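You operate a simulated robot arm through the tools that you are given. There is no shell and no other tool. Be economical: measure what you need, move in short steps, check, and stop when the job is done.

You run a simulated robot arm. Do the job below in one go: nothing can be reset, and whatever is moved stays where it is left.

## Task
Put one of the blue-capped filters from the small tray on the long grey board. Put the green tab on the grey table top away on the cabinet top. Take the cream number box marked "29" from the grey table top and leave it on top of the blue tape pack there. Put two of the grey tabs from the grey table top on the cream bench top. Take the green tape roll from the white table top and leave it on the grey table top. Take the blue tape roll from the steel plate top and put it on top of the brown small numbered carton there. The order is free.

It is judged by the outcome, as a careful person would: the job done as asked, and still so three seconds after it is handed in. It fails if anything else is knocked over, pushed out of place, dropped, spilled or broken.

## Robot
A 7-joint arm with a two-finger gripper on a trunk, on a base that drives. Base frame: it is fixed to the floor where the robot stands at the start and does not move with it; the origin is under the middle of the robot, x ahead of it, y to its left, z up; the surface under the hand at the start is at about z = 0.83. Units: m, degrees, N and s.
With the tool pointing down near the work surface it reaches from about 0.32 to 0.76 m from the robot's upright axis, wherever it stands. Its first joint turns from -166.0 to 166.0 degrees. Places, roughly: blue tape pack (17x9x4 cm) [1, -0.7, 0.8]; blue tape roll (7x7x3 cm) [2.3, -0.7, 1]; blue-capped filter (4x4x9 cm) [0.5, 0, 0.5]; cabinet top (20x45 cm) [2.76, 1.32, 1.64]; cream bench top [-1.2, 2.3, 0.9]; cream number box [0.5, -0.5, 0.75]; green tab (5x3x2 cm) [0.6, -0.4, 0.8]; green tape roll (7x7x3 cm) [1.4, -0.4, 1]; grey tab (5x3x2 cm) [0.3, -0.7, 0.8]; grey table top [0.7, -0.6, 0.8]; long grey board (39x13x3 cm) [3.5, -3, 1]; small numbered carton [2, -0.75, 1]. Payload 1.71 kg.
Tool frame: the origin (TCP) lies between the finger pads and is the grasp point; the fingertips stand 0.02 m ahead of it; z points along the fingers, y is the line along which they close. The gripper opens to 0.096 m. The gripper's body begins 0.113 m behind the TCP.
Orientation is that of the tool frame in the base frame, as a unit quaternion [w, x, y, z]. With the fingers straight down and closing along the base's y, the tool's x points along the base's -x, its y along +y and its z along -z.

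## Interface
- The arm moves only by the tool play_rows. Its argument "series" is a list of rows, each an object (a shift or turn left out is 0, a gripper value left out holds the last) with "turn": the turn, a rotation vector about the tool's x, y, z in degrees, a list of three; "dp": the shift along the tool's x, y, z in m, a list of three; "grip": the opening in per cent of the stroke, from 0 (shut) to 100 (fully open). In form: [{"turn": [ax, ay, az], "dp": [tx, ty, tz], "grip": grip}, ...]. A call has 1 to 10 rows; each row shifts and turns the commanded pose from where the row before left it, along the tool's axes as they then stand. Each row takes 0.2 s and may step no farther than 0.05 m and 8.6 degrees from the row before; otherwise, or with a gripper value out of range, the whole call is refused. A pose out of reach is approached as far as the arm can. The call stops where the force on the tool passes 40 N (or 10 N more than at its start, if that is more) or the arm is blocked; 0.2 s more then pass. The fingers move at their own pace (about 0.153 m/s each) and stop on an object; they squeeze with about 33 N. The grip force told is the motor's: it shows also when the fingers shut on nothing. Time passes only in rows, and 0.2 s behind the last, so rows that do not move let the fingers close. It gives the time, the measured TCP pose, the force on the tool (base axes), the opening and the grip force at its end, in the units of the frame above (readings bear some noise), with the torque about the TCP (base axes, N m) and any sound that the robot's microphone picked up.
- Cameras (640 x 400 px; columns grow to the right, rows downward): "scene" is now at [0.0233, 0.1019, 1.5938]; the picture's right is [-0.69, -0.72, 0.01], its down [-0.57, 0.54, -0.63] and it looks along [0.45, -0.44, -0.78] (base axes); focal length 283 px, centre (320, 200). "wrist" rides on the gripper at [0.066, 0.014, -0.145] in the tool frame; the picture's right is [-0.21, 0.98, 0.00], its down [-0.88, -0.18, -0.45] and it looks along [-0.44, -0.09, 0.90] (tool axes); focal length 275 px, centre (320, 200). There is no depth. A picture from a camera that has moved, and an enlarged one, comes with that camera's place and axes in the base frame and with its lens.
- camera(camera): a new picture of that camera. It takes no simulated time.
- lift_body(by): slides the trunk up (or, below 0, down) by that many m; the arm and the scene camera ride with it, the base frame stays. It gives what a move gives, with no picture.
- drive_base(legs): drives the robot by 1 to 6 legs, each [ahead, turn to the left] in m and degrees, along the robot's own axes; the way and the turn of a leg run together, so that a leg with both is an arc; at most 1.5 m and 180 degrees a leg. The arm and the cameras ride along, it lands a little off, and it stops where it bumps. It gives what a move gives.
- pan_tilt(pan, tilt): turns the head with the scene camera to pan (to the left, within 155 degrees either way) and tilt (down, from -29 to 69), counted from straight ahead of the robot. It gives what a move gives.
- inspect(camera, box): a new picture of the part [left, top, right, bottom] of that camera's present view, enlarged. It takes no simulated time.
- sign_off(): hands the job in; it is judged then, once.

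Go step by step. Nothing tells you exact positions but the pictures and the camera data: compare them with the known pose of the tool, close in by small moves and look again before you grip or let go. The budget is 207 turns and 200 pictures, counting those below and the enlarged ones. Unless the task says otherwise, let go and move clear before handing in, and close with one line.

The tools are called after "Call:" as name(argument=value, ...) on one line, values as JSON. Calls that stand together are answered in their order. play_rows: Moves the arm, as the interface text tells. Its arguments: {"type":"object","properties":{"series":{"type":"array"}},"required":["series"]} The other tools are called the same way: lift_body (by) slides the trunk up or down; drive_base (legs) drives the base; pan_tilt (pan, tilt) turns the head that bears the scene camera; camera (camera) takes a picture; inspect (camera, box) takes an enlarged picture of a part of a camera's view; sign_off () hands the job in.

At the start:

```text
t: 0.0
tool_pos: [0.4216, -0.3022, 1.0578]
orientation: [0.0, -0.001, 1.0, 0.0]
force: [-0.4, 1.0, -0.4]
moment: [0.01, -0.01, 0.01]
width: 0.0962
finger_force: 0.1
trunk travel left (down, up): [-0.2, 0.186]
robot x, y, heading: [-0.0011, 0.0036, -0.2]
head pan, tilt: [-43.9, 50.5]
```

scene: 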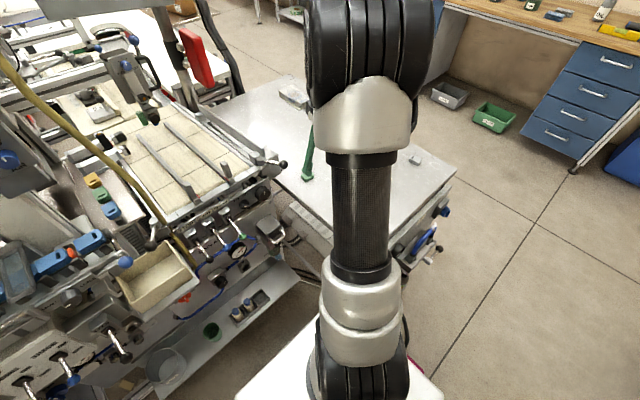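
wrist: 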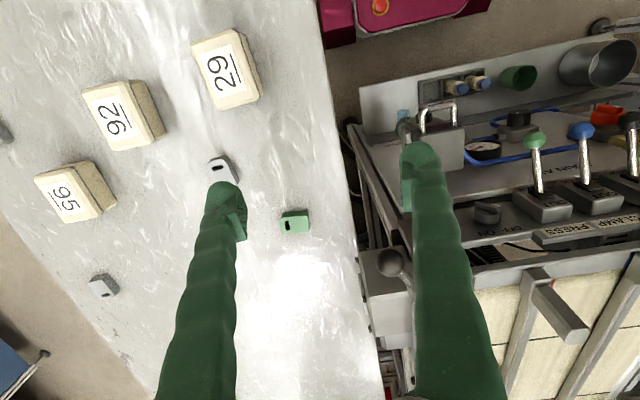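

I see the grey table with number boxes, tabs and the green tab near the hand. I'll look around first to map the room.

Call:
pan_tilt(pan=0, tilt=25)

Call:
camera(camera="scene")

Call:
pan_tilt(pan=75, tilt=25)

Call:
camera(camera="scene")

Call:
pan_tilt(pan=150, tilt=25)

Call:
camera(camera="scene")

Call:
pan_tilt(pan=-75, tilt=25)

Call:
camera(camera="scene")

Call:
pan_tilt(pan=-140, tilt=25)

Call:
camera(camera="scene")

```text
t: 1.1
tool_pos: [0.4072, -0.3025, 1.0655]
orientation: [0.007, 0.0, 1.0, 0.0]
force: [0.7, 0.2, -0.2]
moment: [0.0, 0.0, -0.03]
width: 0.0959
finger_force: 0.1
trunk travel left (down, up): [-0.2, 0.186]
robot x, y, heading: [-0.0017, 0.0004, 0.1]
head pan, tilt: [0.0, 25.0]
```

```text
197 pictures are left
camera scene: at [0.0609, 0.1548, 1.6314], right [0.0, -1.0, 0.0], down [-0.44, 0.0, -0.9], along [0.9, 0.0, -0.44], focal length 283 px, centre (320, 200)
```

scene: 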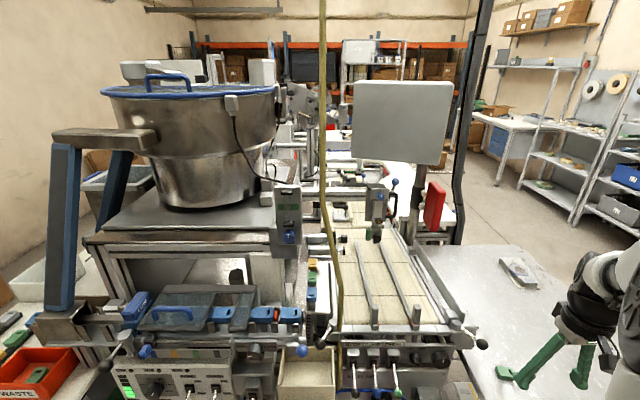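

```text
t: 2.6
tool_pos: [0.4061, -0.3027, 1.0647]
orientation: [0.007, 0.0, 1.0, 0.0]
force: [0.9, 0.5, -1.3]
moment: [0.06, 0.01, -0.01]
width: 0.096
finger_force: 0.0
trunk travel left (down, up): [-0.2, 0.186]
robot x, y, heading: [0.002, 0.0029, 0.1]
head pan, tilt: [75.0, 25.0]
```

```text
196 pictures are left
camera scene: at [-0.0073, 0.244, 1.6325], right [0.97, -0.26, -0.02], down [-0.12, -0.41, -0.9], along [0.23, 0.88, -0.43], focal length 283 px, centre (320, 200)
```

scene: 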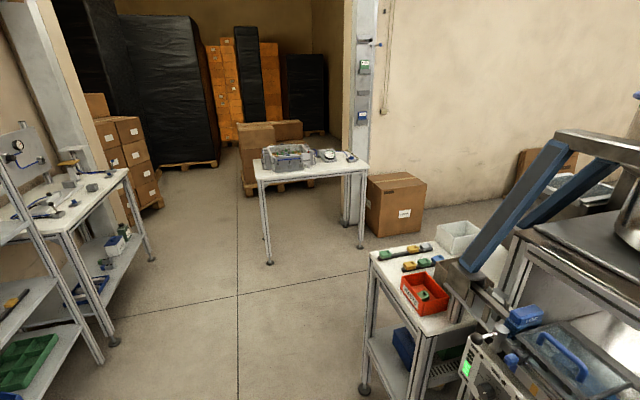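

```text
t: 4.0
tool_pos: [0.4069, -0.3026, 1.066]
orientation: [0.007, 0.0, 1.0, 0.0]
force: [-0.5, 0.6, 1.0]
moment: [0.02, 0.01, 0.0]
width: 0.0961
finger_force: 0.2
trunk travel left (down, up): [-0.2, 0.186]
robot x, y, heading: [-0.0025, 0.0006, -0.2]
head pan, tilt: [150.0, 25.0]
```

```text
195 pictures are left
camera scene: at [-0.111, 0.2011, 1.6342], right [0.5, 0.87, -0.01], down [0.35, -0.21, -0.91], along [-0.79, 0.45, -0.41], focal length 283 px, centre (320, 200)
```

scene: 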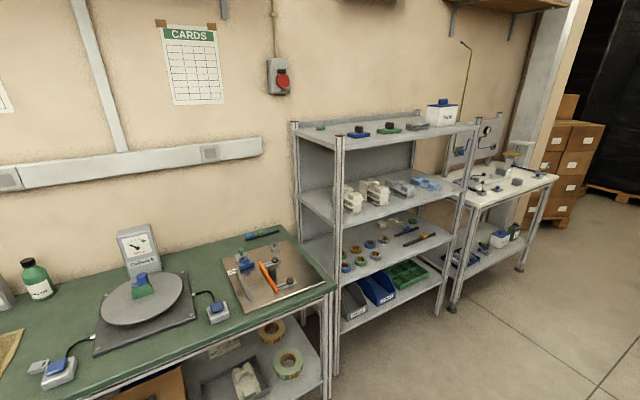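

```text
t: 7.3
tool_pos: [0.407, -0.3022, 1.064]
orientation: [0.007, 0.0, 1.0, 0.0]
force: [0.2, 0.4, 0.8]
moment: [0.01, -0.03, -0.02]
width: 0.096
finger_force: 0.0
trunk travel left (down, up): [-0.2, 0.186]
robot x, y, heading: [0.0002, 0.0038, 0.0]
head pan, tilt: [-75.0, 25.0]
```

```text
194 pictures are left
camera scene: at [-0.0074, 0.066, 1.6325], right [-0.97, -0.26, 0.02], down [-0.12, 0.41, -0.9], along [0.23, -0.88, -0.43], focal length 283 px, centre (320, 200)
```

scene: 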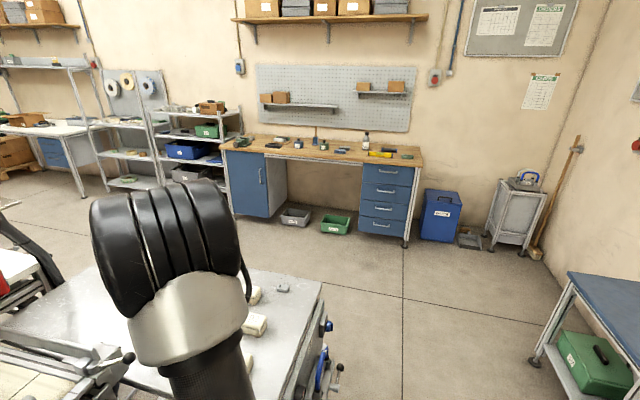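

```text
t: 8.6
tool_pos: [0.4083, -0.3023, 1.065]
orientation: [0.007, 0.0, 1.0, -0.001]
force: [-0.6, -0.1, -0.2]
moment: [0.02, -0.03, 0.01]
width: 0.0962
finger_force: 0.0
trunk travel left (down, up): [-0.2, 0.186]
robot x, y, heading: [0.0015, 0.0025, 0.1]
head pan, tilt: [-140.0, 25.0]
```

```text
193 pictures are left
camera scene: at [-0.1018, 0.0957, 1.6341], right [-0.64, 0.77, 0.01], down [0.31, 0.27, -0.91], along [-0.7, -0.58, -0.41], focal length 283 px, centre (320, 200)
```

scene: 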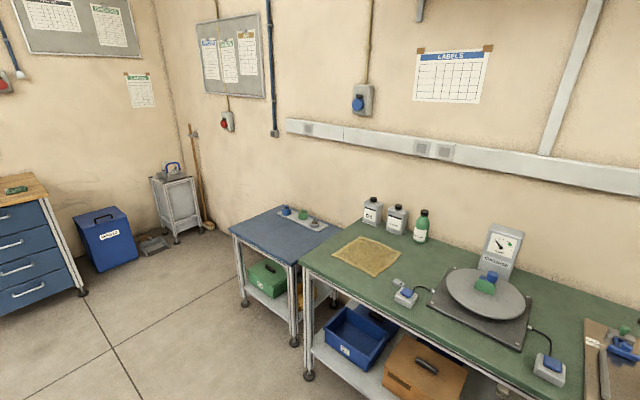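

I have the room layout: the cream bench is behind-left, the board is probably on the far rack. I start with box 29 at about (0.34, -0.40), moving over it and looking.

Call:
play_rows(series=[{"dp": [0.017, -0.025, 0.015]}, {"dp": [0.017, -0.025, 0.015]}, {"dp": [0.017, -0.025, 0.015]}, {"dp": [0.017, -0.025, 0.015]}, {"dp": [0, 0, 0.02]}, {}])

Call:
camera(camera="wrist")

Call:
pan_tilt(pan=-35, tilt=30)

Call:
camera(camera="scene")

```text
t: 10.0
tool_pos: [0.3391, -0.4015, 0.9835]
orientation: [0.007, -0.001, 1.0, -0.001]
force: [0.4, 0.3, -0.9]
moment: [-0.03, -0.01, 0.01]
width: 0.0959
finger_force: 0.0
trunk travel left (down, up): [-0.2, 0.186]
robot x, y, heading: [0.0013, -0.0032, 0.3]
head pan, tilt: [-140.0, 25.0]
```

```text
192 pictures are left
camera wrist: at [0.2717, -0.3866, 1.1291], right [0.21, 0.98, 0.0], down [0.87, -0.18, 0.46], along [0.45, -0.09, -0.89], focal length 275 px, centre (320, 200)
```

wrist: 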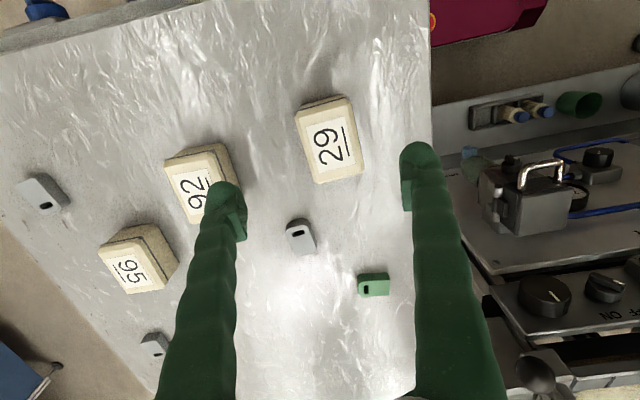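

```text
t: 11.8
tool_pos: [0.3402, -0.4011, 0.9842]
orientation: [0.007, 0.0, 1.0, -0.001]
force: [0.2, -0.3, 0.9]
moment: [-0.02, -0.01, 0.0]
width: 0.0961
finger_force: 0.1
trunk travel left (down, up): [-0.2, 0.186]
robot x, y, heading: [0.0002, 0.0048, -0.0]
head pan, tilt: [-35.0, 30.0]
```

```text
191 pictures are left
camera scene: at [0.0426, 0.1031, 1.6237], right [-0.57, -0.82, 0.01], down [-0.42, 0.29, -0.86], along [0.7, -0.5, -0.51], focal length 283 px, centre (320, 200)
```

scene: 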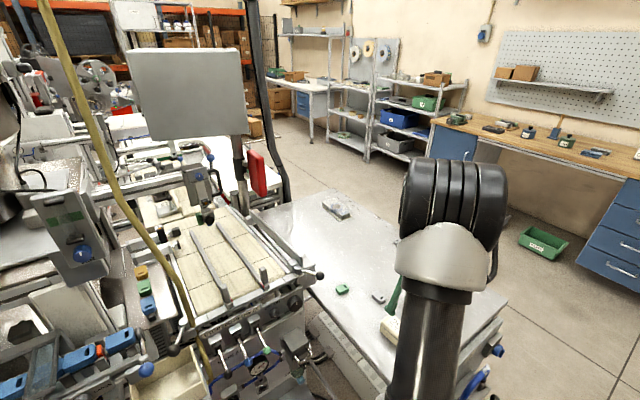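

Box 29's top is at about (0.341, -0.391, 0.87), aligned with the axes. I lower around it, grip, and lift.

Call:
play_rows(series=[{"dp": [0, 0.01, 0.03]}, {"dp": [0, 0, 0.04]}, {"dp": [0, 0, 0.03]}, {"dp": [0, 0, 0.022]}, {}])

Call:
camera(camera="wrist")

```text
t: 13.1
tool_pos: [0.3412, -0.3912, 0.8612]
orientation: [0.007, 0.001, 1.0, -0.001]
force: [-0.8, -0.6, -0.8]
moment: [0.04, -0.03, 0.01]
width: 0.0961
finger_force: 0.1
trunk travel left (down, up): [-0.2, 0.186]
robot x, y, heading: [-0.0001, -0.0001, -0.0]
head pan, tilt: [-35.0, 30.0]
```

```text
190 pictures are left
camera wrist: at [0.274, -0.3772, 1.0069], right [0.21, 0.98, 0.0], down [0.87, -0.18, 0.46], along [0.45, -0.09, -0.89], focal length 275 px, centre (320, 200)
```

wrist: 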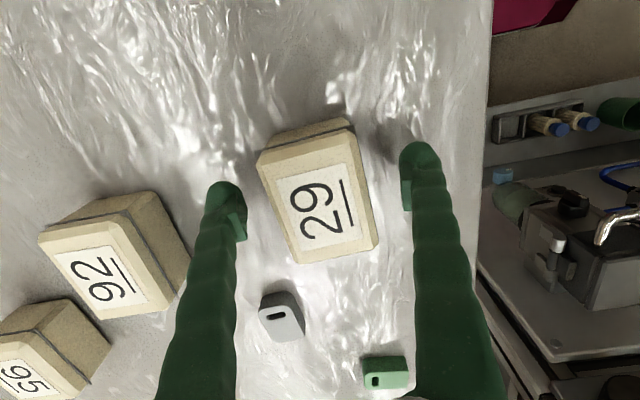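

The box sits between the fingers with ~27 mm overlap. Grip and lift.

Call:
play_rows(series=[{"grip": 0}, {}, {}, {}, {"dp": [0, 0, -0.03]}, {"dp": [0, 0, -0.05]}, {"dp": [0, 0, -0.05]}, {}])

Call:
camera(camera="wrist")

Call:
pan_tilt(pan=-75, tilt=60)

Call:
camera(camera="scene")

```text
t: 14.8
tool_pos: [0.3407, -0.3929, 0.9913]
orientation: [0.006, 0.0, 1.0, 0.0]
force: [0.2, 0.1, -1.0]
moment: [-0.01, 0.01, -0.02]
width: 0.0549
finger_force: 32.7
trunk travel left (down, up): [-0.2, 0.186]
robot x, y, heading: [-0.0013, 0.0034, -0.0]
head pan, tilt: [-35.0, 30.0]
```

```text
189 pictures are left
camera wrist: at [0.2731, -0.3775, 1.136], right [0.21, 0.98, 0.0], down [0.87, -0.18, 0.46], along [0.45, -0.09, -0.89], focal length 275 px, centre (320, 200)
```

wrist: 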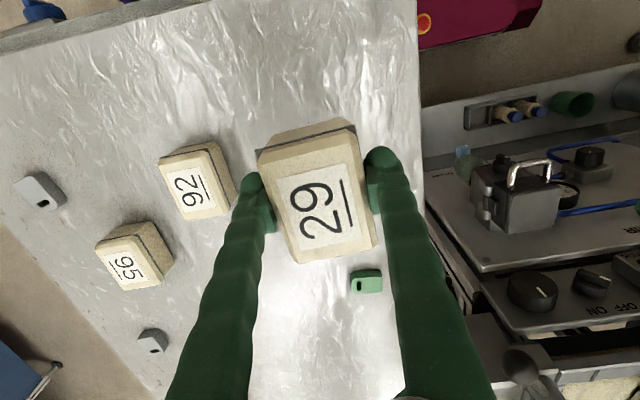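

```text
t: 15.9
tool_pos: [0.341, -0.3914, 0.9911]
orientation: [0.007, 0.0, 1.0, -0.001]
force: [0.4, -0.1, -1.3]
moment: [0.0, 0.02, 0.03]
width: 0.055
finger_force: 33.2
trunk travel left (down, up): [-0.2, 0.186]
robot x, y, heading: [-0.0017, 0.0012, 0.2]
head pan, tilt: [-75.0, 60.0]
```

```text
188 pictures are left
camera scene: at [-0.0147, 0.0905, 1.5826], right [-0.97, -0.26, 0.02], down [-0.23, 0.84, -0.5], along [0.12, -0.48, -0.87], focal length 283 px, centre (320, 200)
```

scene: 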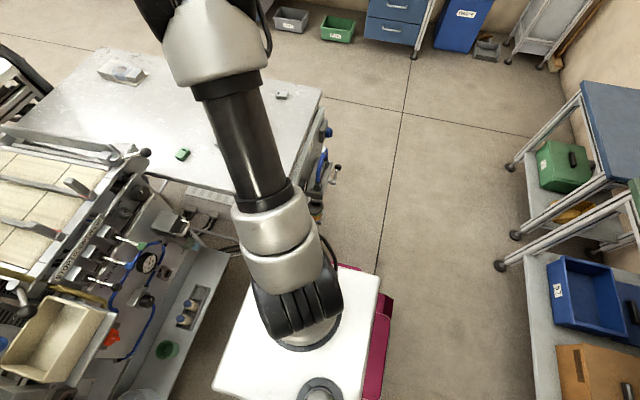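

Box 29 is held (table top ≈0.83). I back out and drive round to the south side of the table, near the tape pack.

Call:
drive_base(legs=[[-0.25, 0], [0, -90], [1.3, 0], [0, 90]])

Call:
pan_tilt(pan=20, tilt=35)

Call:
camera(camera="scene")

```text
t: 33.7
tool_pos: [0.1127, -1.7118, 0.9909]
orientation: [0.007, -0.01, 1.0, -0.001]
force: [-1.1, 0.3, -0.6]
moment: [-0.01, -0.01, 0.0]
width: 0.0535
finger_force: 32.8
trunk travel left (down, up): [-0.2, 0.186]
robot x, y, heading: [-0.2364, -1.3323, 1.1]
head pan, tilt: [-75.0, 60.0]
```

```text
t: 35.4
tool_pos: [0.0971, -1.7118, 0.9963]
orientation: [0.015, -0.01, 1.0, -0.001]
force: [0.4, 0.5, -0.5]
moment: [0.0, 0.03, 0.0]
width: 0.0533
finger_force: 32.8
trunk travel left (down, up): [-0.2, 0.186]
robot x, y, heading: [-0.2368, -1.3331, 1.2]
head pan, tilt: [20.0, 35.0]
```

```text
187 pictures are left
camera scene: at [-0.1884, -1.1451, 1.6158], right [0.36, -0.93, -0.01], down [-0.55, -0.21, -0.81], along [0.75, 0.3, -0.59], focal length 283 px, centre (320, 200)
```

scene: 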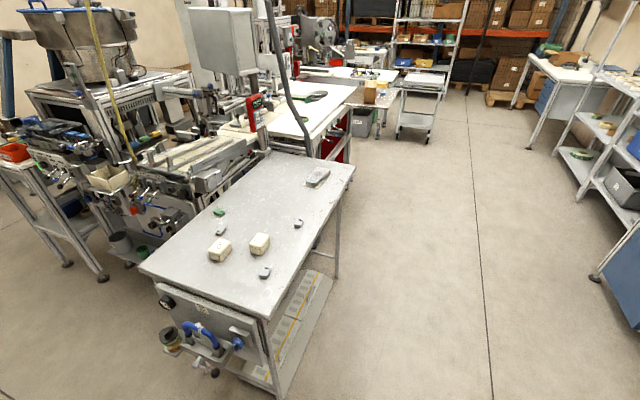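

Good view of the table from the south; the pack sits at its far right corner. Drive 1.15 m ahead alongside.

Call:
drive_base(legs=[[1.15, 0]])

Call:
pan_tilt(pan=70, tilt=50)

Call:
camera(camera="scene")

```text
t: 41.6
tool_pos: [1.2437, -1.6953, 0.9943]
orientation: [0.014, -0.007, 1.0, -0.001]
force: [-0.5, -0.1, 0.4]
moment: [0.01, -0.01, 0.0]
width: 0.0534
finger_force: 33.5
trunk travel left (down, up): [-0.2, 0.186]
robot x, y, heading: [0.9109, -1.3091, 0.7]
head pan, tilt: [20.0, 35.0]
```

```text
t: 42.8
tool_pos: [1.2283, -1.6956, 1.0009]
orientation: [0.022, -0.006, 1.0, -0.001]
force: [-0.8, -0.3, -0.5]
moment: [-0.01, -0.01, -0.03]
width: 0.0529
finger_force: 33.2
trunk travel left (down, up): [-0.2, 0.186]
robot x, y, heading: [0.9107, -1.312, 0.8]
head pan, tilt: [70.0, 50.0]
```

```text
186 pictures are left
camera scene: at [0.9039, -1.0842, 1.595], right [0.94, -0.33, -0.02], down [-0.26, -0.72, -0.64], along [0.2, 0.61, -0.77], focal length 283 px, centre (320, 200)
```

scene: 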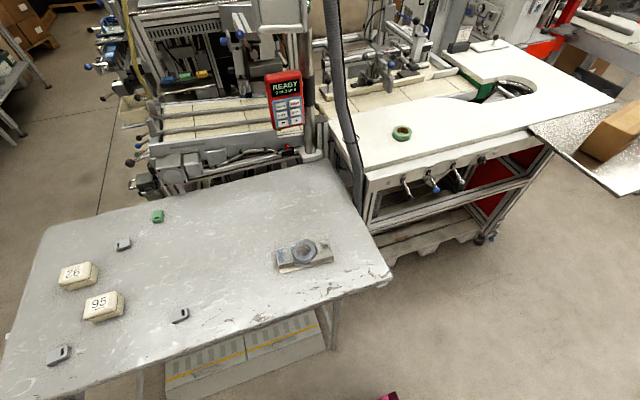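

The pack is at about (0.98, -0.68). I enlarge it to see its top surface and whether something is on it.

Call:
inspect(camera="scene", box=[240, 210, 400, 310])

Call:
inspect(camera="scene", box=[320, 40, 640, 240])

```text
4.00 times, centred on (320, 260) of scene
camera zoom: at [0.9039, -1.0842, 1.595], right [0.94, -0.33, -0.02], down [-0.26, -0.72, -0.64], along [0.2, 0.61, -0.77], focal length 1132 px, centre (320, -40)
```

zoom: 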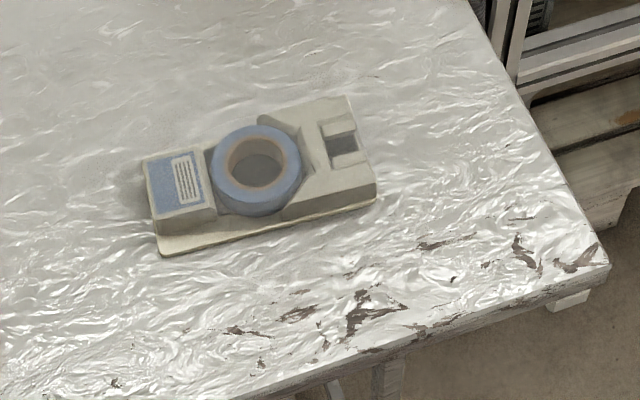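

```text
2.00 times, centred on (480, 140) of scene
camera zoom: at [0.9039, -1.0842, 1.595], right [0.94, -0.33, -0.02], down [-0.26, -0.72, -0.64], along [0.2, 0.61, -0.77], focal length 566 px, centre (0, 320)
```

zoom: 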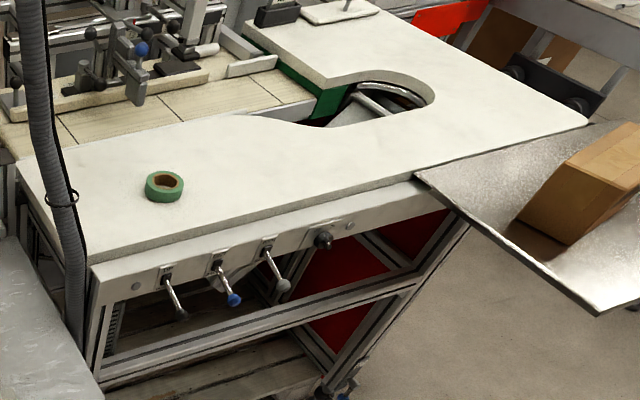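

The pack lies along x with its roll centre at about (0.986, -0.670). I turn the robot to face the table so the arm works straight ahead, away from the mast.

Call:
drive_base(legs=[[0, 89]])

Call:
play_rows(series=[{"turn": [0, 2.5, 0]}, {}])

Call:
pan_tilt(pan=0, tilt=55)

Call:
camera(camera="scene")

Call:
camera(camera="wrist")

```text
t: 47.7
tool_pos: [1.3074, -1.009, 1.0003]
orientation: [0.016, -0.698, 0.715, 0.015]
force: [0.7, 0.0, -1.3]
moment: [-0.03, -0.02, 0.03]
width: 0.0533
finger_force: 33.1
trunk travel left (down, up): [-0.2, 0.186]
robot x, y, heading: [0.9166, -1.3097, 88.7]
head pan, tilt: [70.0, 50.0]
```

```text
t: 48.3
tool_pos: [1.3056, -1.0259, 1.006]
orientation: [0.006, -0.699, 0.715, 0.005]
force: [0.4, -0.4, -0.3]
moment: [0.05, -0.01, -0.01]
width: 0.0531
finger_force: 32.5
trunk travel left (down, up): [-0.2, 0.186]
robot x, y, heading: [0.914, -1.3101, 88.8]
head pan, tilt: [70.0, 50.0]
```

```text
t: 49.7
tool_pos: [1.3055, -1.0247, 1.0059]
orientation: [0.007, -0.698, 0.716, 0.004]
force: [0.3, 0.2, 0.2]
moment: [0.0, -0.02, -0.02]
width: 0.0533
finger_force: 32.8
trunk travel left (down, up): [-0.2, 0.186]
robot x, y, heading: [0.9138, -1.313, 88.8]
head pan, tilt: [0.0, 55.0]
```

```text
183 pictures are left
camera scene: at [0.7641, -1.2692, 1.5877], right [1.0, -0.02, 0.0], down [-0.02, -0.83, -0.56], along [0.01, 0.56, -0.83], focal length 283 px, centre (320, 200)
```

scene: 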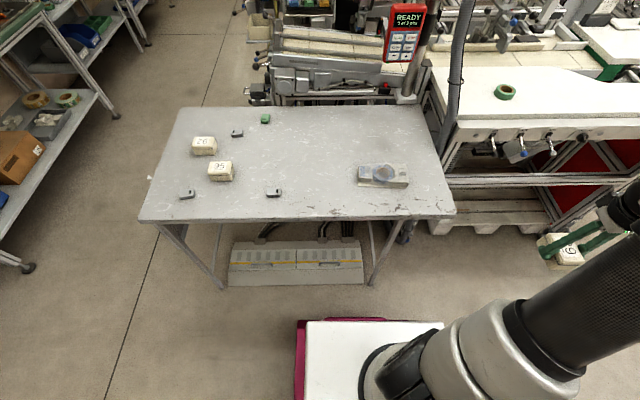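

```text
182 pictures are left
camera wrist: at [1.2899, -1.0918, 1.1504], right [-0.97, 0.23, 0.0], down [0.2, 0.86, 0.46], along [0.11, 0.45, -0.89], focal length 275 px, centre (320, 200)
```

wrist: 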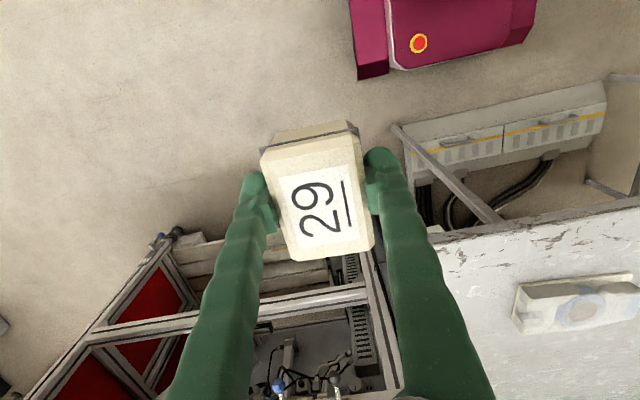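

The pack's roll centre checks at about (0.983, -0.676). I swing the box over it.

Call:
play_rows(series=[{"dp": [-0.0345, 0.0329, 0]}, {"dp": [-0.0345, 0.0329, 0]}, {"dp": [-0.0345, 0.0329, 0]}, {"dp": [-0.0345, 0.0329, 0]}, {"dp": [-0.0345, 0.0329, 0]}, {"dp": [-0.0345, 0.0329, 0]}, {"dp": [-0.0345, 0.0329, 0]}, {"dp": [-0.0345, 0.0329, 0]}, {"dp": [-0.0345, 0.0329, 0]}, {"dp": [-0.0345, 0.0329, 0]}])

Call:
play_rows(series=[{"dp": [0, 0, 0.03]}, {"dp": [0, 0, 0.03]}, {}])

Call:
camera(camera="wrist")

Call:
inspect(camera="scene", box=[280, 90, 480, 215])

```text
t: 51.9
tool_pos: [0.9872, -0.6711, 1.0087]
orientation: [0.007, -0.699, 0.715, 0.004]
force: [0.2, 0.5, -1.1]
moment: [0.01, 0.02, 0.01]
width: 0.0527
finger_force: 32.7
trunk travel left (down, up): [-0.2, 0.186]
robot x, y, heading: [0.9167, -1.3123, 89.2]
head pan, tilt: [0.0, 55.0]
```

```text
t: 52.7
tool_pos: [0.9863, -0.6692, 0.9491]
orientation: [0.006, -0.699, 0.715, 0.005]
force: [-0.1, 0.0, -0.3]
moment: [0.03, 0.02, 0.03]
width: 0.0533
finger_force: 32.7
trunk travel left (down, up): [-0.2, 0.186]
robot x, y, heading: [0.9131, -1.3098, 88.6]
head pan, tilt: [0.0, 55.0]
```

```text
181 pictures are left
camera wrist: at [0.9707, -0.7376, 1.0951], right [-0.97, 0.23, 0.0], down [0.2, 0.86, 0.46], along [0.1, 0.45, -0.89], focal length 275 px, centre (320, 200)
```

wrist: 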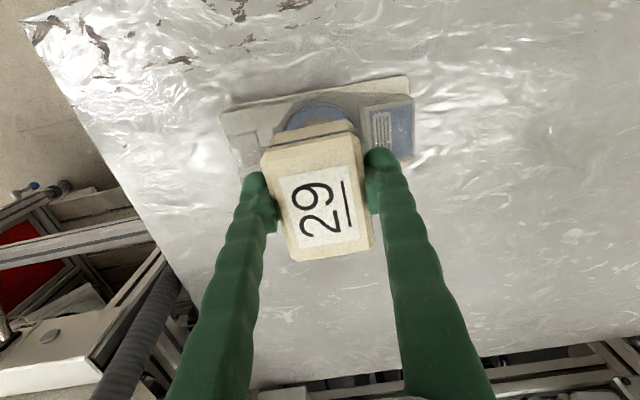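

```text
3.20 times, centred on (380, 152) of scene
camera zoom: at [0.7642, -1.2691, 1.5877], right [1.0, -0.02, 0.0], down [-0.02, -0.83, -0.56], along [0.01, 0.56, -0.83], focal length 906 px, centre (128, 352)
```

zoom: 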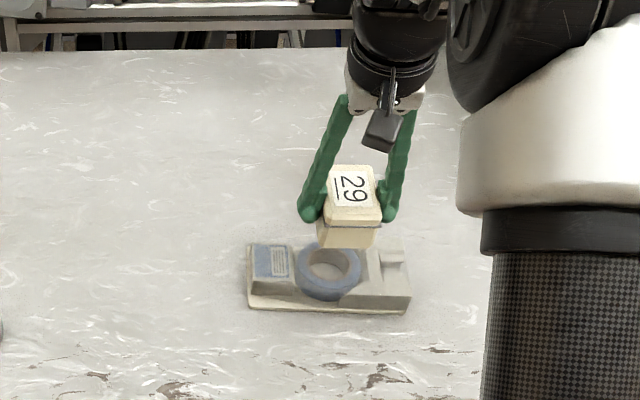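

The box is almost over the roll; I shift 18 mm back toward the robot and lower close to the pack.

Call:
play_rows(series=[{"dp": [0.018, 0.003, 0.01]}, {"dp": [0, 0, 0.02]}, {"dp": [0, 0, 0.01]}, {}])

Call:
inspect(camera="scene", box=[340, 130, 440, 192])

Call:
camera(camera="wrist")

```text
t: 53.7
tool_pos: [0.9819, -0.6887, 0.9093]
orientation: [0.006, -0.698, 0.716, 0.006]
force: [0.5, 0.3, -1.2]
moment: [0.01, -0.02, -0.02]
width: 0.0532
finger_force: 32.7
trunk travel left (down, up): [-0.2, 0.186]
robot x, y, heading: [0.9201, -1.3135, 88.8]
head pan, tilt: [0.0, 55.0]
```

```text
6.40 times, centred on (390, 161) of scene
camera zoom: at [0.764, -1.269, 1.5877], right [1.0, -0.02, 0.0], down [-0.02, -0.83, -0.56], along [0.01, 0.56, -0.83], focal length 1811 px, centre (-128, 450)
```

zoom: 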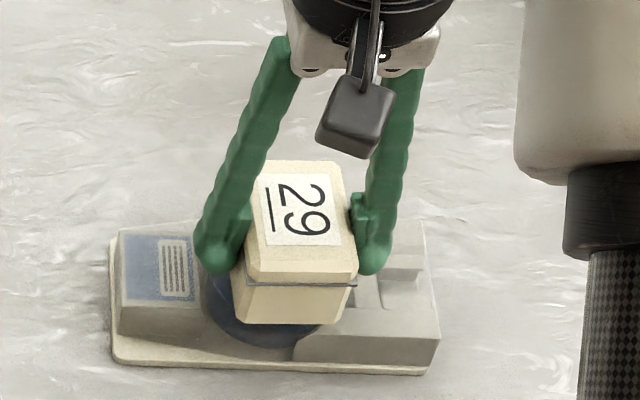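

```text
178 pictures are left
camera wrist: at [0.9663, -0.7559, 1.0547], right [-0.97, 0.23, 0.0], down [0.2, 0.86, 0.46], along [0.1, 0.45, -0.89], focal length 275 px, centre (320, 200)
```

wrist: 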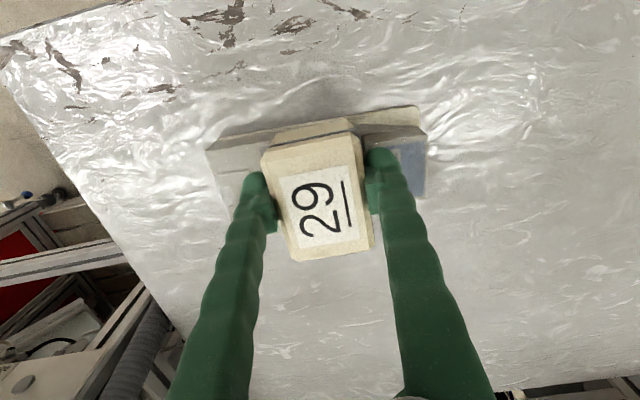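

Well centred. Lower gently to contact.

Call:
play_rows(series=[{"dp": [0, 0, 0.004]}, {"dp": [0, 0, 0.003]}, {}])

Call:
play_rows(series=[{"dp": [0, 0, 0.003]}, {}])

Call:
play_rows(series=[{"dp": [0, 0, 0.003]}, {}])

```text
t: 54.5
tool_pos: [0.9814, -0.6876, 0.9012]
orientation: [0.006, -0.699, 0.715, 0.005]
force: [0.1, 0.4, -1.5]
moment: [0.05, -0.02, -0.02]
width: 0.0529
finger_force: 32.7
trunk travel left (down, up): [-0.2, 0.186]
robot x, y, heading: [0.9163, -1.3117, 88.7]
head pan, tilt: [0.0, 55.0]
```

```text
t: 55.1
tool_pos: [0.983, -0.6892, 0.8983]
orientation: [0.006, -0.698, 0.716, 0.005]
force: [-1.0, 0.1, -0.4]
moment: [0.0, -0.01, -0.01]
width: 0.0528
finger_force: 33.0
trunk travel left (down, up): [-0.2, 0.186]
robot x, y, heading: [0.9147, -1.3154, 88.7]
head pan, tilt: [0.0, 55.0]
```

```text
t: 55.7
tool_pos: [0.983, -0.6877, 0.8967]
orientation: [0.007, -0.698, 0.716, 0.005]
force: [0.6, 0.3, -1.2]
moment: [0.0, 0.02, -0.02]
width: 0.053
finger_force: 32.6
trunk travel left (down, up): [-0.2, 0.186]
robot x, y, heading: [0.9164, -1.3113, 88.5]
head pan, tilt: [0.0, 55.0]
```

Call:
play_rows(series=[{"dp": [0, 0, 0.003]}, {}])

Call:
play_rows(series=[{"dp": [0, 0, 0.003]}, {}])

Call:
inspect(camera="scene", box=[340, 130, 440, 192])

```text
t: 56.3
tool_pos: [0.9819, -0.6883, 0.8963]
orientation: [0.008, -0.699, 0.715, 0.005]
force: [-0.7, -3.0, 17.7]
moment: [-0.15, -0.47, -0.09]
width: 0.0528
finger_force: 32.6
trunk travel left (down, up): [-0.2, 0.186]
robot x, y, heading: [0.9184, -1.3127, 88.8]
head pan, tilt: [0.0, 55.0]
```

```text
t: 56.9
tool_pos: [0.9829, -0.7002, 0.9034]
orientation: [0.013, -0.699, 0.715, 0.012]
force: [0.1, -0.8, -1.1]
moment: [0.05, 0.0, -0.01]
width: 0.0533
finger_force: 32.5
trunk travel left (down, up): [-0.2, 0.186]
robot x, y, heading: [0.9155, -1.3108, 88.7]
head pan, tilt: [0.0, 55.0]
stopped in row 2: the force on the tool passed its limit at 42 N (the readings are from after the stop); the commanded pose is now the measured one
```

```text
6.40 times, centred on (390, 161) of scene
camera zoom: at [0.7643, -1.2701, 1.5874], right [1.0, -0.02, 0.0], down [-0.02, -0.83, -0.56], along [0.01, 0.56, -0.83], focal length 1811 px, centre (-128, 450)
```

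zoom: 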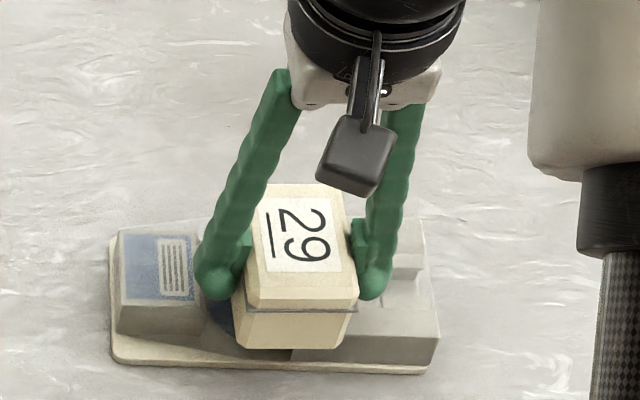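

Contact found at TCP ≈0.896, then the arm re-latched slightly up and back. I realign and lower just to contact.

Call:
play_rows(series=[{"dp": [-0.012, 0, 0], "turn": [0, 1.3, 0]}, {"dp": [0, 0, 0.003]}, {}])

Call:
play_rows(series=[{"dp": [0, 0, 0.002]}, {}])

```text
t: 57.7
tool_pos: [0.9829, -0.6869, 0.9021]
orientation: [0.006, -0.699, 0.715, 0.004]
force: [-0.5, 0.5, -1.8]
moment: [0.0, 0.0, 0.01]
width: 0.0532
finger_force: 32.6
trunk travel left (down, up): [-0.2, 0.186]
robot x, y, heading: [0.9187, -1.3132, 88.7]
head pan, tilt: [0.0, 55.0]
```

```text
t: 58.3
tool_pos: [0.983, -0.688, 0.8988]
orientation: [0.005, -0.698, 0.716, 0.003]
force: [0.2, -0.7, -0.5]
moment: [-0.03, -0.01, -0.02]
width: 0.0533
finger_force: 33.0
trunk travel left (down, up): [-0.2, 0.186]
robot x, y, heading: [0.9181, -1.3057, 89.1]
head pan, tilt: [0.0, 55.0]
```

Call:
play_rows(series=[{"dp": [0, 0, 0.002]}, {}, {"grip": 66}, {}, {}])

Call:
inspect(camera="scene", box=[340, 130, 440, 192])

Call:
camera(camera="wrist")

```text
t: 59.5
tool_pos: [0.9816, -0.6862, 0.8965]
orientation: [0.005, -0.698, 0.716, 0.003]
force: [0.9, 0.7, -0.4]
moment: [0.01, -0.02, 0.0]
width: 0.0634
finger_force: 0.0
trunk travel left (down, up): [-0.2, 0.186]
robot x, y, heading: [0.9164, -1.3119, 88.6]
head pan, tilt: [0.0, 55.0]
```

```text
6.40 times, centred on (390, 161) of scene
camera zoom: at [0.764, -1.269, 1.5877], right [1.0, -0.02, 0.0], down [-0.02, -0.83, -0.56], along [0.01, 0.56, -0.83], focal length 1811 px, centre (-128, 450)
```

zoom: 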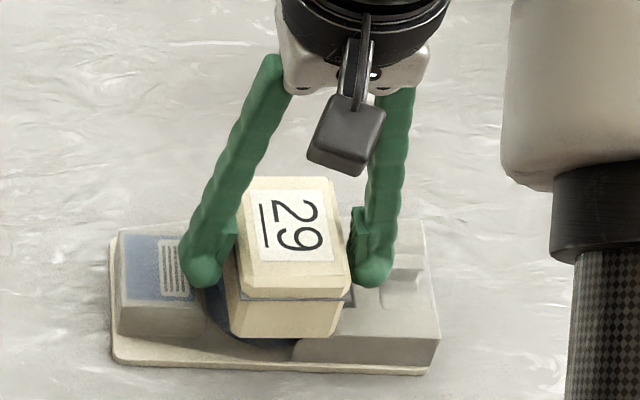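

```text
175 pictures are left
camera wrist: at [0.966, -0.7534, 1.0417], right [-0.97, 0.23, 0.0], down [0.2, 0.87, 0.46], along [0.1, 0.44, -0.89], focal length 275 px, centre (320, 200)
```

wrist: 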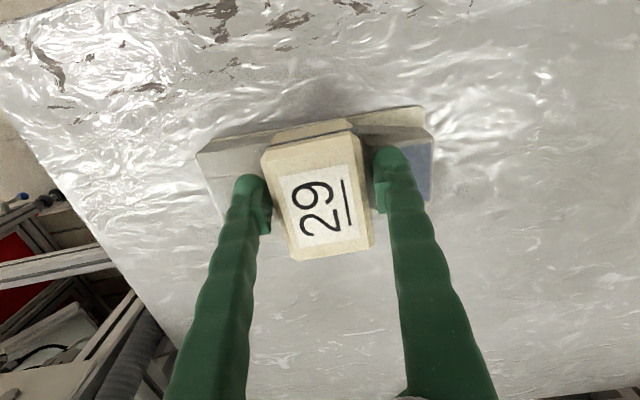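

Released cleanly. I lift and retract, then reposition to reach both the green roll and the grey table.

Call:
play_rows(series=[{"dp": [0, 0, -0.03]}, {"dp": [0, 0, -0.05]}, {"dp": [0, 0, -0.05]}, {"dp": [0, 0, -0.05], "grip": 100}, {"dp": [0.045, 0, -0.02]}, {"dp": [0.045, 0, 0]}, {"dp": [0.045, 0, 0]}, {"dp": [0.045, 0, 0]}, {"dp": [0.04, 0, 0]}])

Call:
camera(camera="wrist")

Call:
drive_base(legs=[[0, -89], [0.5, 0], [0, 90], [0.15, 0]])

Call:
camera(camera="scene")

```text
t: 61.5
tool_pos: [0.9764, -0.9104, 1.093]
orientation: [0.006, -0.698, 0.716, 0.005]
force: [0.2, -0.3, 0.7]
moment: [0.0, 0.03, -0.02]
width: 0.0961
finger_force: 0.1
trunk travel left (down, up): [-0.2, 0.186]
robot x, y, heading: [0.9175, -1.3104, 88.5]
head pan, tilt: [0.0, 55.0]
```

```text
174 pictures are left
camera wrist: at [0.9605, -0.9772, 1.238], right [-0.97, 0.23, 0.0], down [0.2, 0.87, 0.46], along [0.1, 0.44, -0.89], focal length 275 px, centre (320, 200)
```

wrist: 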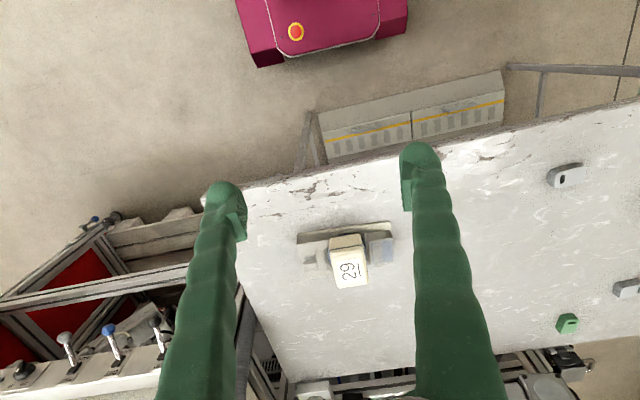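

```text
t: 74.9
tool_pos: [1.4811, -0.7855, 1.0942]
orientation: [0.007, -0.696, 0.718, 0.006]
force: [-0.6, -0.7, -0.2]
moment: [-0.01, 0.02, 0.01]
width: 0.0959
finger_force: 0.1
trunk travel left (down, up): [-0.2, 0.186]
robot x, y, heading: [1.4211, -1.1818, 87.9]
head pan, tilt: [0.0, 55.0]
```

```text
173 pictures are left
camera scene: at [1.2677, -1.1707, 1.5881], right [1.0, -0.03, 0.0], down [-0.03, -0.82, -0.58], along [0.02, 0.58, -0.82], focal length 283 px, centre (320, 200)
```

scene: 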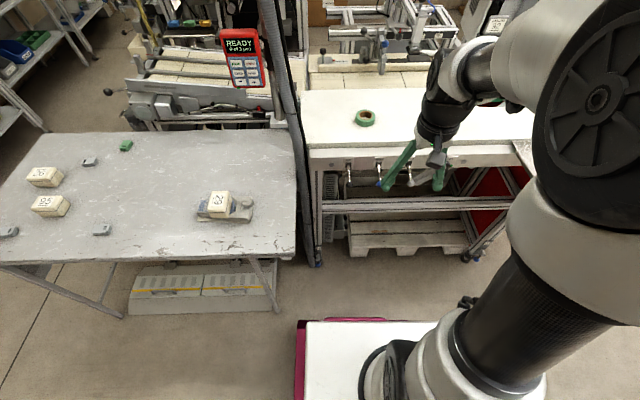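

Box 29 sits on the pack. The green roll triangulates to about (1.453, -0.384, 0.957); I drive 0.12 closer.

Call:
drive_base(legs=[[0.12, 0]])

Call:
play_rows(series=[{}])

Call:
camera(camera="wrist")

Call:
camera(camera="scene")

```text
t: 76.2
tool_pos: [1.4876, -0.6775, 1.0984]
orientation: [0.011, -0.696, 0.718, 0.01]
force: [0.4, 0.3, 0.9]
moment: [0.04, 0.03, -0.01]
width: 0.0961
finger_force: 0.0
trunk travel left (down, up): [-0.2, 0.186]
robot x, y, heading: [1.4268, -1.0634, 88.3]
head pan, tilt: [0.0, 55.0]
```

```text
t: 76.8
tool_pos: [1.4871, -0.6535, 1.0904]
orientation: [0.004, -0.697, 0.717, 0.002]
force: [-0.5, -0.6, 0.3]
moment: [0.27, 0.0, 0.0]
width: 0.0961
finger_force: 0.1
trunk travel left (down, up): [-0.2, 0.186]
robot x, y, heading: [1.4215, -1.0611, 88.4]
head pan, tilt: [0.0, 55.0]
stopped in row 1: the arm was blocked; the commanded pose is now the measured one
```

```text
172 pictures are left
camera wrist: at [1.4702, -0.7203, 1.2363], right [-0.97, 0.24, 0.0], down [0.21, 0.87, 0.45], along [0.11, 0.44, -0.89], focal length 275 px, centre (320, 200)
```

wrist: 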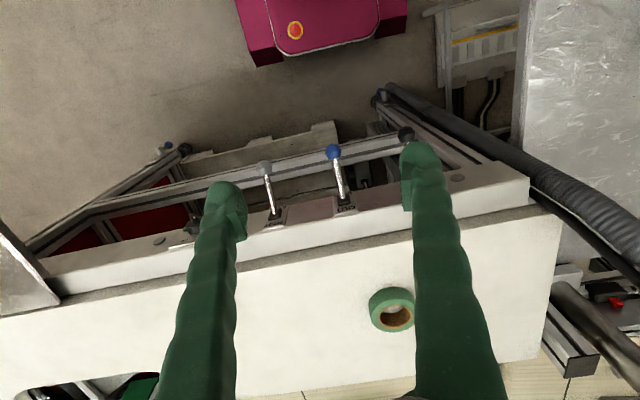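

```text
171 pictures are left
camera scene: at [1.2729, -1.0252, 1.5878], right [1.0, -0.03, 0.0], down [-0.03, -0.83, -0.56], along [0.02, 0.56, -0.83], focal length 283 px, centre (320, 200)
```

scene: 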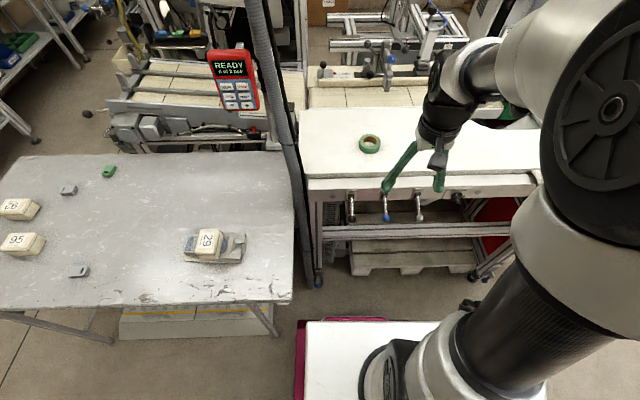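

Roll from the wrist view: about (1.448, -0.39). I move over it, then look again.

Call:
play_rows(series=[{"dp": [-0.044, 0.0075, 0]}, {"dp": [-0.044, 0.0075, 0]}, {"dp": [-0.044, 0.0075, 0]}, {"dp": [-0.044, 0.0075, 0]}, {"dp": [-0.044, 0.0075, 0]}, {"dp": [-0.044, 0.0075, 0]}, {"dp": [0, 0, 0.03]}, {}])

Call:
camera(camera="wrist")

Call:
inspect(camera="scene", box=[290, 60, 450, 160])

```text
t: 78.5
tool_pos: [1.4492, -0.385, 1.0614]
orientation: [0.002, -0.697, 0.717, 0.001]
force: [-0.6, 1.1, -0.5]
moment: [-0.06, 0.01, 0.01]
width: 0.0959
finger_force: 0.0
trunk travel left (down, up): [-0.2, 0.186]
robot x, y, heading: [1.4268, -1.0599, 88.4]
head pan, tilt: [0.0, 55.0]
```

```text
170 pictures are left
camera wrist: at [1.4324, -0.4503, 1.207], right [-0.97, 0.24, 0.0], down [0.21, 0.87, 0.45], along [0.11, 0.44, -0.89], focal length 275 px, centre (320, 200)
```

wrist: 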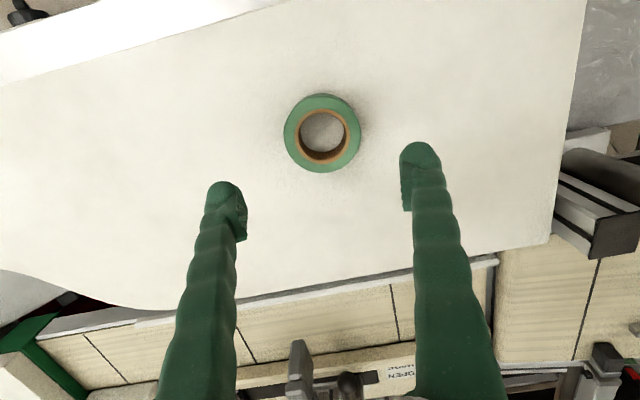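

```text
4.00 times, centred on (370, 110) of scene
camera zoom: at [1.2731, -1.0158, 1.5877], right [1.0, -0.03, 0.0], down [-0.03, -0.83, -0.56], along [0.02, 0.56, -0.83], focal length 1132 px, centre (120, 560)
```

zoom: 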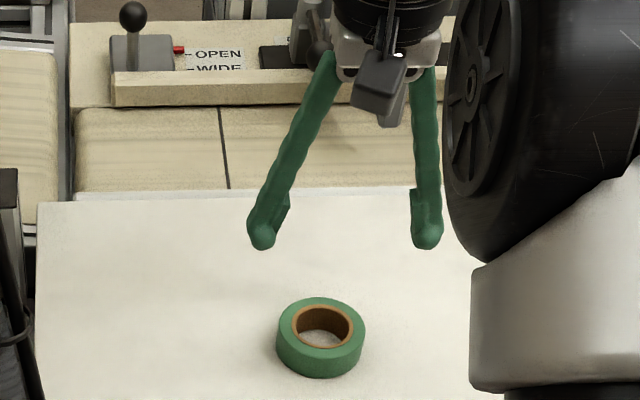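

The roll's centre is at about (1.445, -0.394), top ≈0.963. I lower around it.

Call:
play_rows(series=[{"dp": [0.009, 0.004, 0.03]}, {"dp": [0, 0, 0.04]}, {"dp": [0, 0, 0.02]}, {"dp": [0, 0, 0.01]}, {}])

Call:
camera(camera="wrist")

Call:
inspect(camera="scene", box=[290, 60, 450, 160])

```text
t: 79.8
tool_pos: [1.4452, -0.395, 0.966]
orientation: [0.004, -0.696, 0.718, 0.004]
force: [1.5, 2.2, 13.7]
moment: [0.02, 0.62, -0.12]
width: 0.096
finger_force: 0.1
trunk travel left (down, up): [-0.2, 0.186]
robot x, y, heading: [1.4252, -1.0594, 88.1]
head pan, tilt: [0.0, 55.0]
```

```text
168 pictures are left
camera wrist: at [1.4295, -0.4619, 1.1102], right [-0.97, 0.24, 0.0], down [0.21, 0.86, 0.46], along [0.11, 0.44, -0.89], focal length 275 px, centre (320, 200)
```

wrist: 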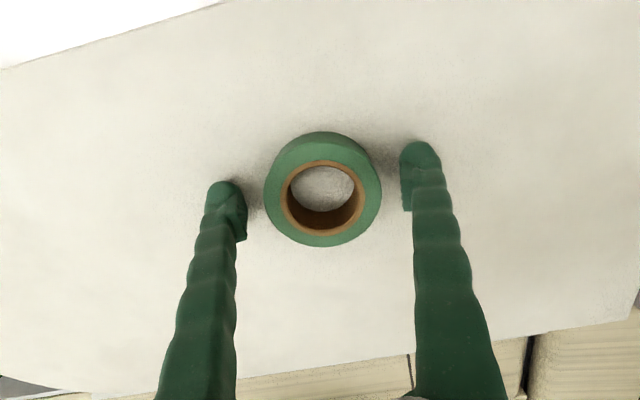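

```text
4.00 times, centred on (370, 110) of scene
camera zoom: at [1.2732, -1.019, 1.5879], right [1.0, -0.03, 0.0], down [-0.03, -0.83, -0.56], along [0.02, 0.56, -0.83], focal length 1132 px, centre (120, 560)
```

zoom: 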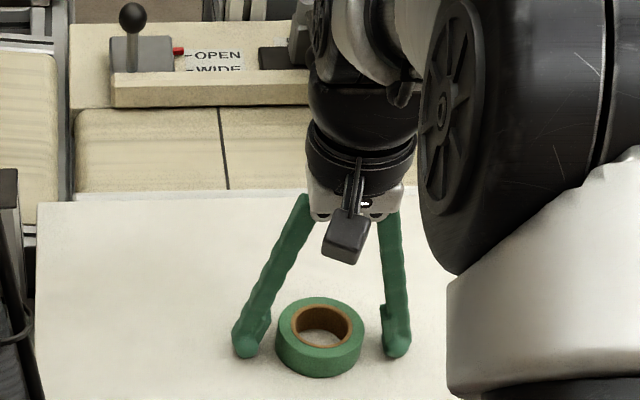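

The fingertips touch the table (≈0.945). I raise 6 mm, centre and grip.

Call:
play_rows(series=[{"dp": [0.003, 0, -0.007]}, {"grip": 0}, {}, {}, {}, {"dp": [0, 0, -0.03]}, {"dp": [0, 0, -0.04]}, {"dp": [0, 0, -0.04]}, {}])

Call:
camera(camera="wrist")

```text
t: 81.8
tool_pos: [1.4434, -0.3996, 1.0803]
orientation: [0.004, -0.697, 0.717, 0.001]
force: [0.2, 0.6, -0.5]
moment: [0.0, 0.02, 0.05]
width: 0.0657
finger_force: 33.1
trunk travel left (down, up): [-0.2, 0.186]
robot x, y, heading: [1.4254, -1.0642, 88.0]
head pan, tilt: [0.0, 55.0]
```

```text
166 pictures are left
camera wrist: at [1.4278, -0.4659, 1.2259], right [-0.97, 0.24, 0.0], down [0.21, 0.87, 0.45], along [0.11, 0.44, -0.89], focal length 275 px, centre (320, 200)
```

wrist: 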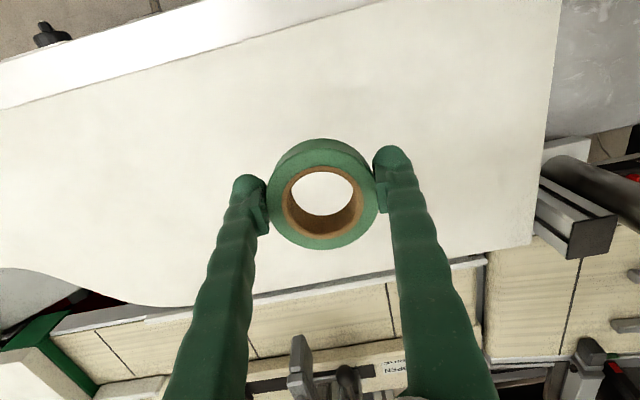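

Roll held. A vertical hose stands at about (1.21, -0.455), so I pull back first, then go left to a free spot at about (1.14, -0.68) on the grey table, right of the pack.

Call:
play_rows(series=[{"dp": [0.0467, 0, 0]}, {"dp": [0.0467, -0.002, 0]}, {"dp": [0.0467, -0.002, 0]}, {"dp": [0.0467, -0.002, 0]}, {"dp": [0.0467, -0.002, 0]}, {"dp": [0.0467, 0, 0]}])

Call:
play_rows(series=[{"dp": [0.001, 0.0433, 0]}, {"dp": [0.001, 0.0433, 0]}, {"dp": [0.001, 0.0433, 0]}, {"dp": [0.001, 0.0433, 0]}, {"dp": [0.001, 0.0433, 0]}, {"dp": [0.001, 0.0433, 0]}, {"dp": [0.001, 0.0433, 0]}, {"dp": [0, 0, 0.03]}, {}])

Call:
camera(camera="wrist")

Call:
camera(camera="scene")

```text
t: 83.2
tool_pos: [1.4432, -0.6829, 1.0737]
orientation: [0.005, -0.696, 0.718, 0.002]
force: [-0.4, -0.7, -0.6]
moment: [0.04, -0.03, -0.01]
width: 0.0657
finger_force: 32.9
trunk travel left (down, up): [-0.2, 0.186]
robot x, y, heading: [1.4262, -1.0636, 88.2]
head pan, tilt: [0.0, 55.0]
```

```text
t: 85.2
tool_pos: [1.1416, -0.6775, 1.046]
orientation: [0.003, -0.697, 0.717, 0.003]
force: [0.4, 0.2, -0.2]
moment: [0.02, 0.02, 0.01]
width: 0.0656
finger_force: 33.0
trunk travel left (down, up): [-0.2, 0.186]
robot x, y, heading: [1.4186, -1.0622, 88.1]
head pan, tilt: [0.0, 55.0]
```

```text
165 pictures are left
camera wrist: at [1.1251, -0.7442, 1.1917], right [-0.97, 0.24, 0.0], down [0.21, 0.87, 0.45], along [0.11, 0.44, -0.89], focal length 275 px, centre (320, 200)
```

wrist: 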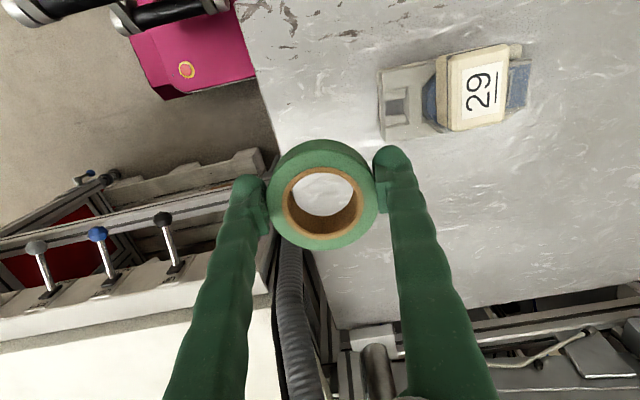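

```text
164 pictures are left
camera scene: at [1.2732, -1.0183, 1.5877], right [1.0, -0.03, 0.0], down [-0.03, -0.83, -0.56], along [0.02, 0.56, -0.83], focal length 283 px, centre (320, 200)
```

scene: 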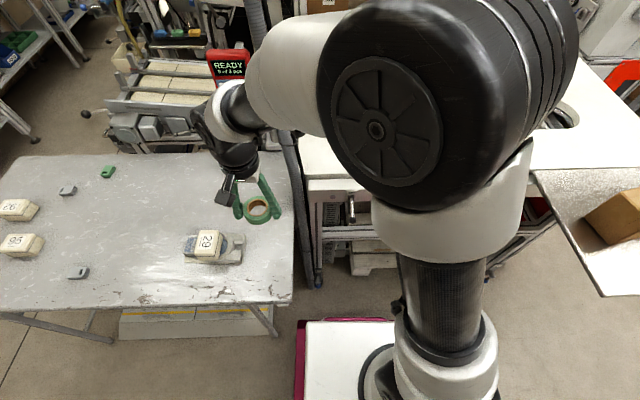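

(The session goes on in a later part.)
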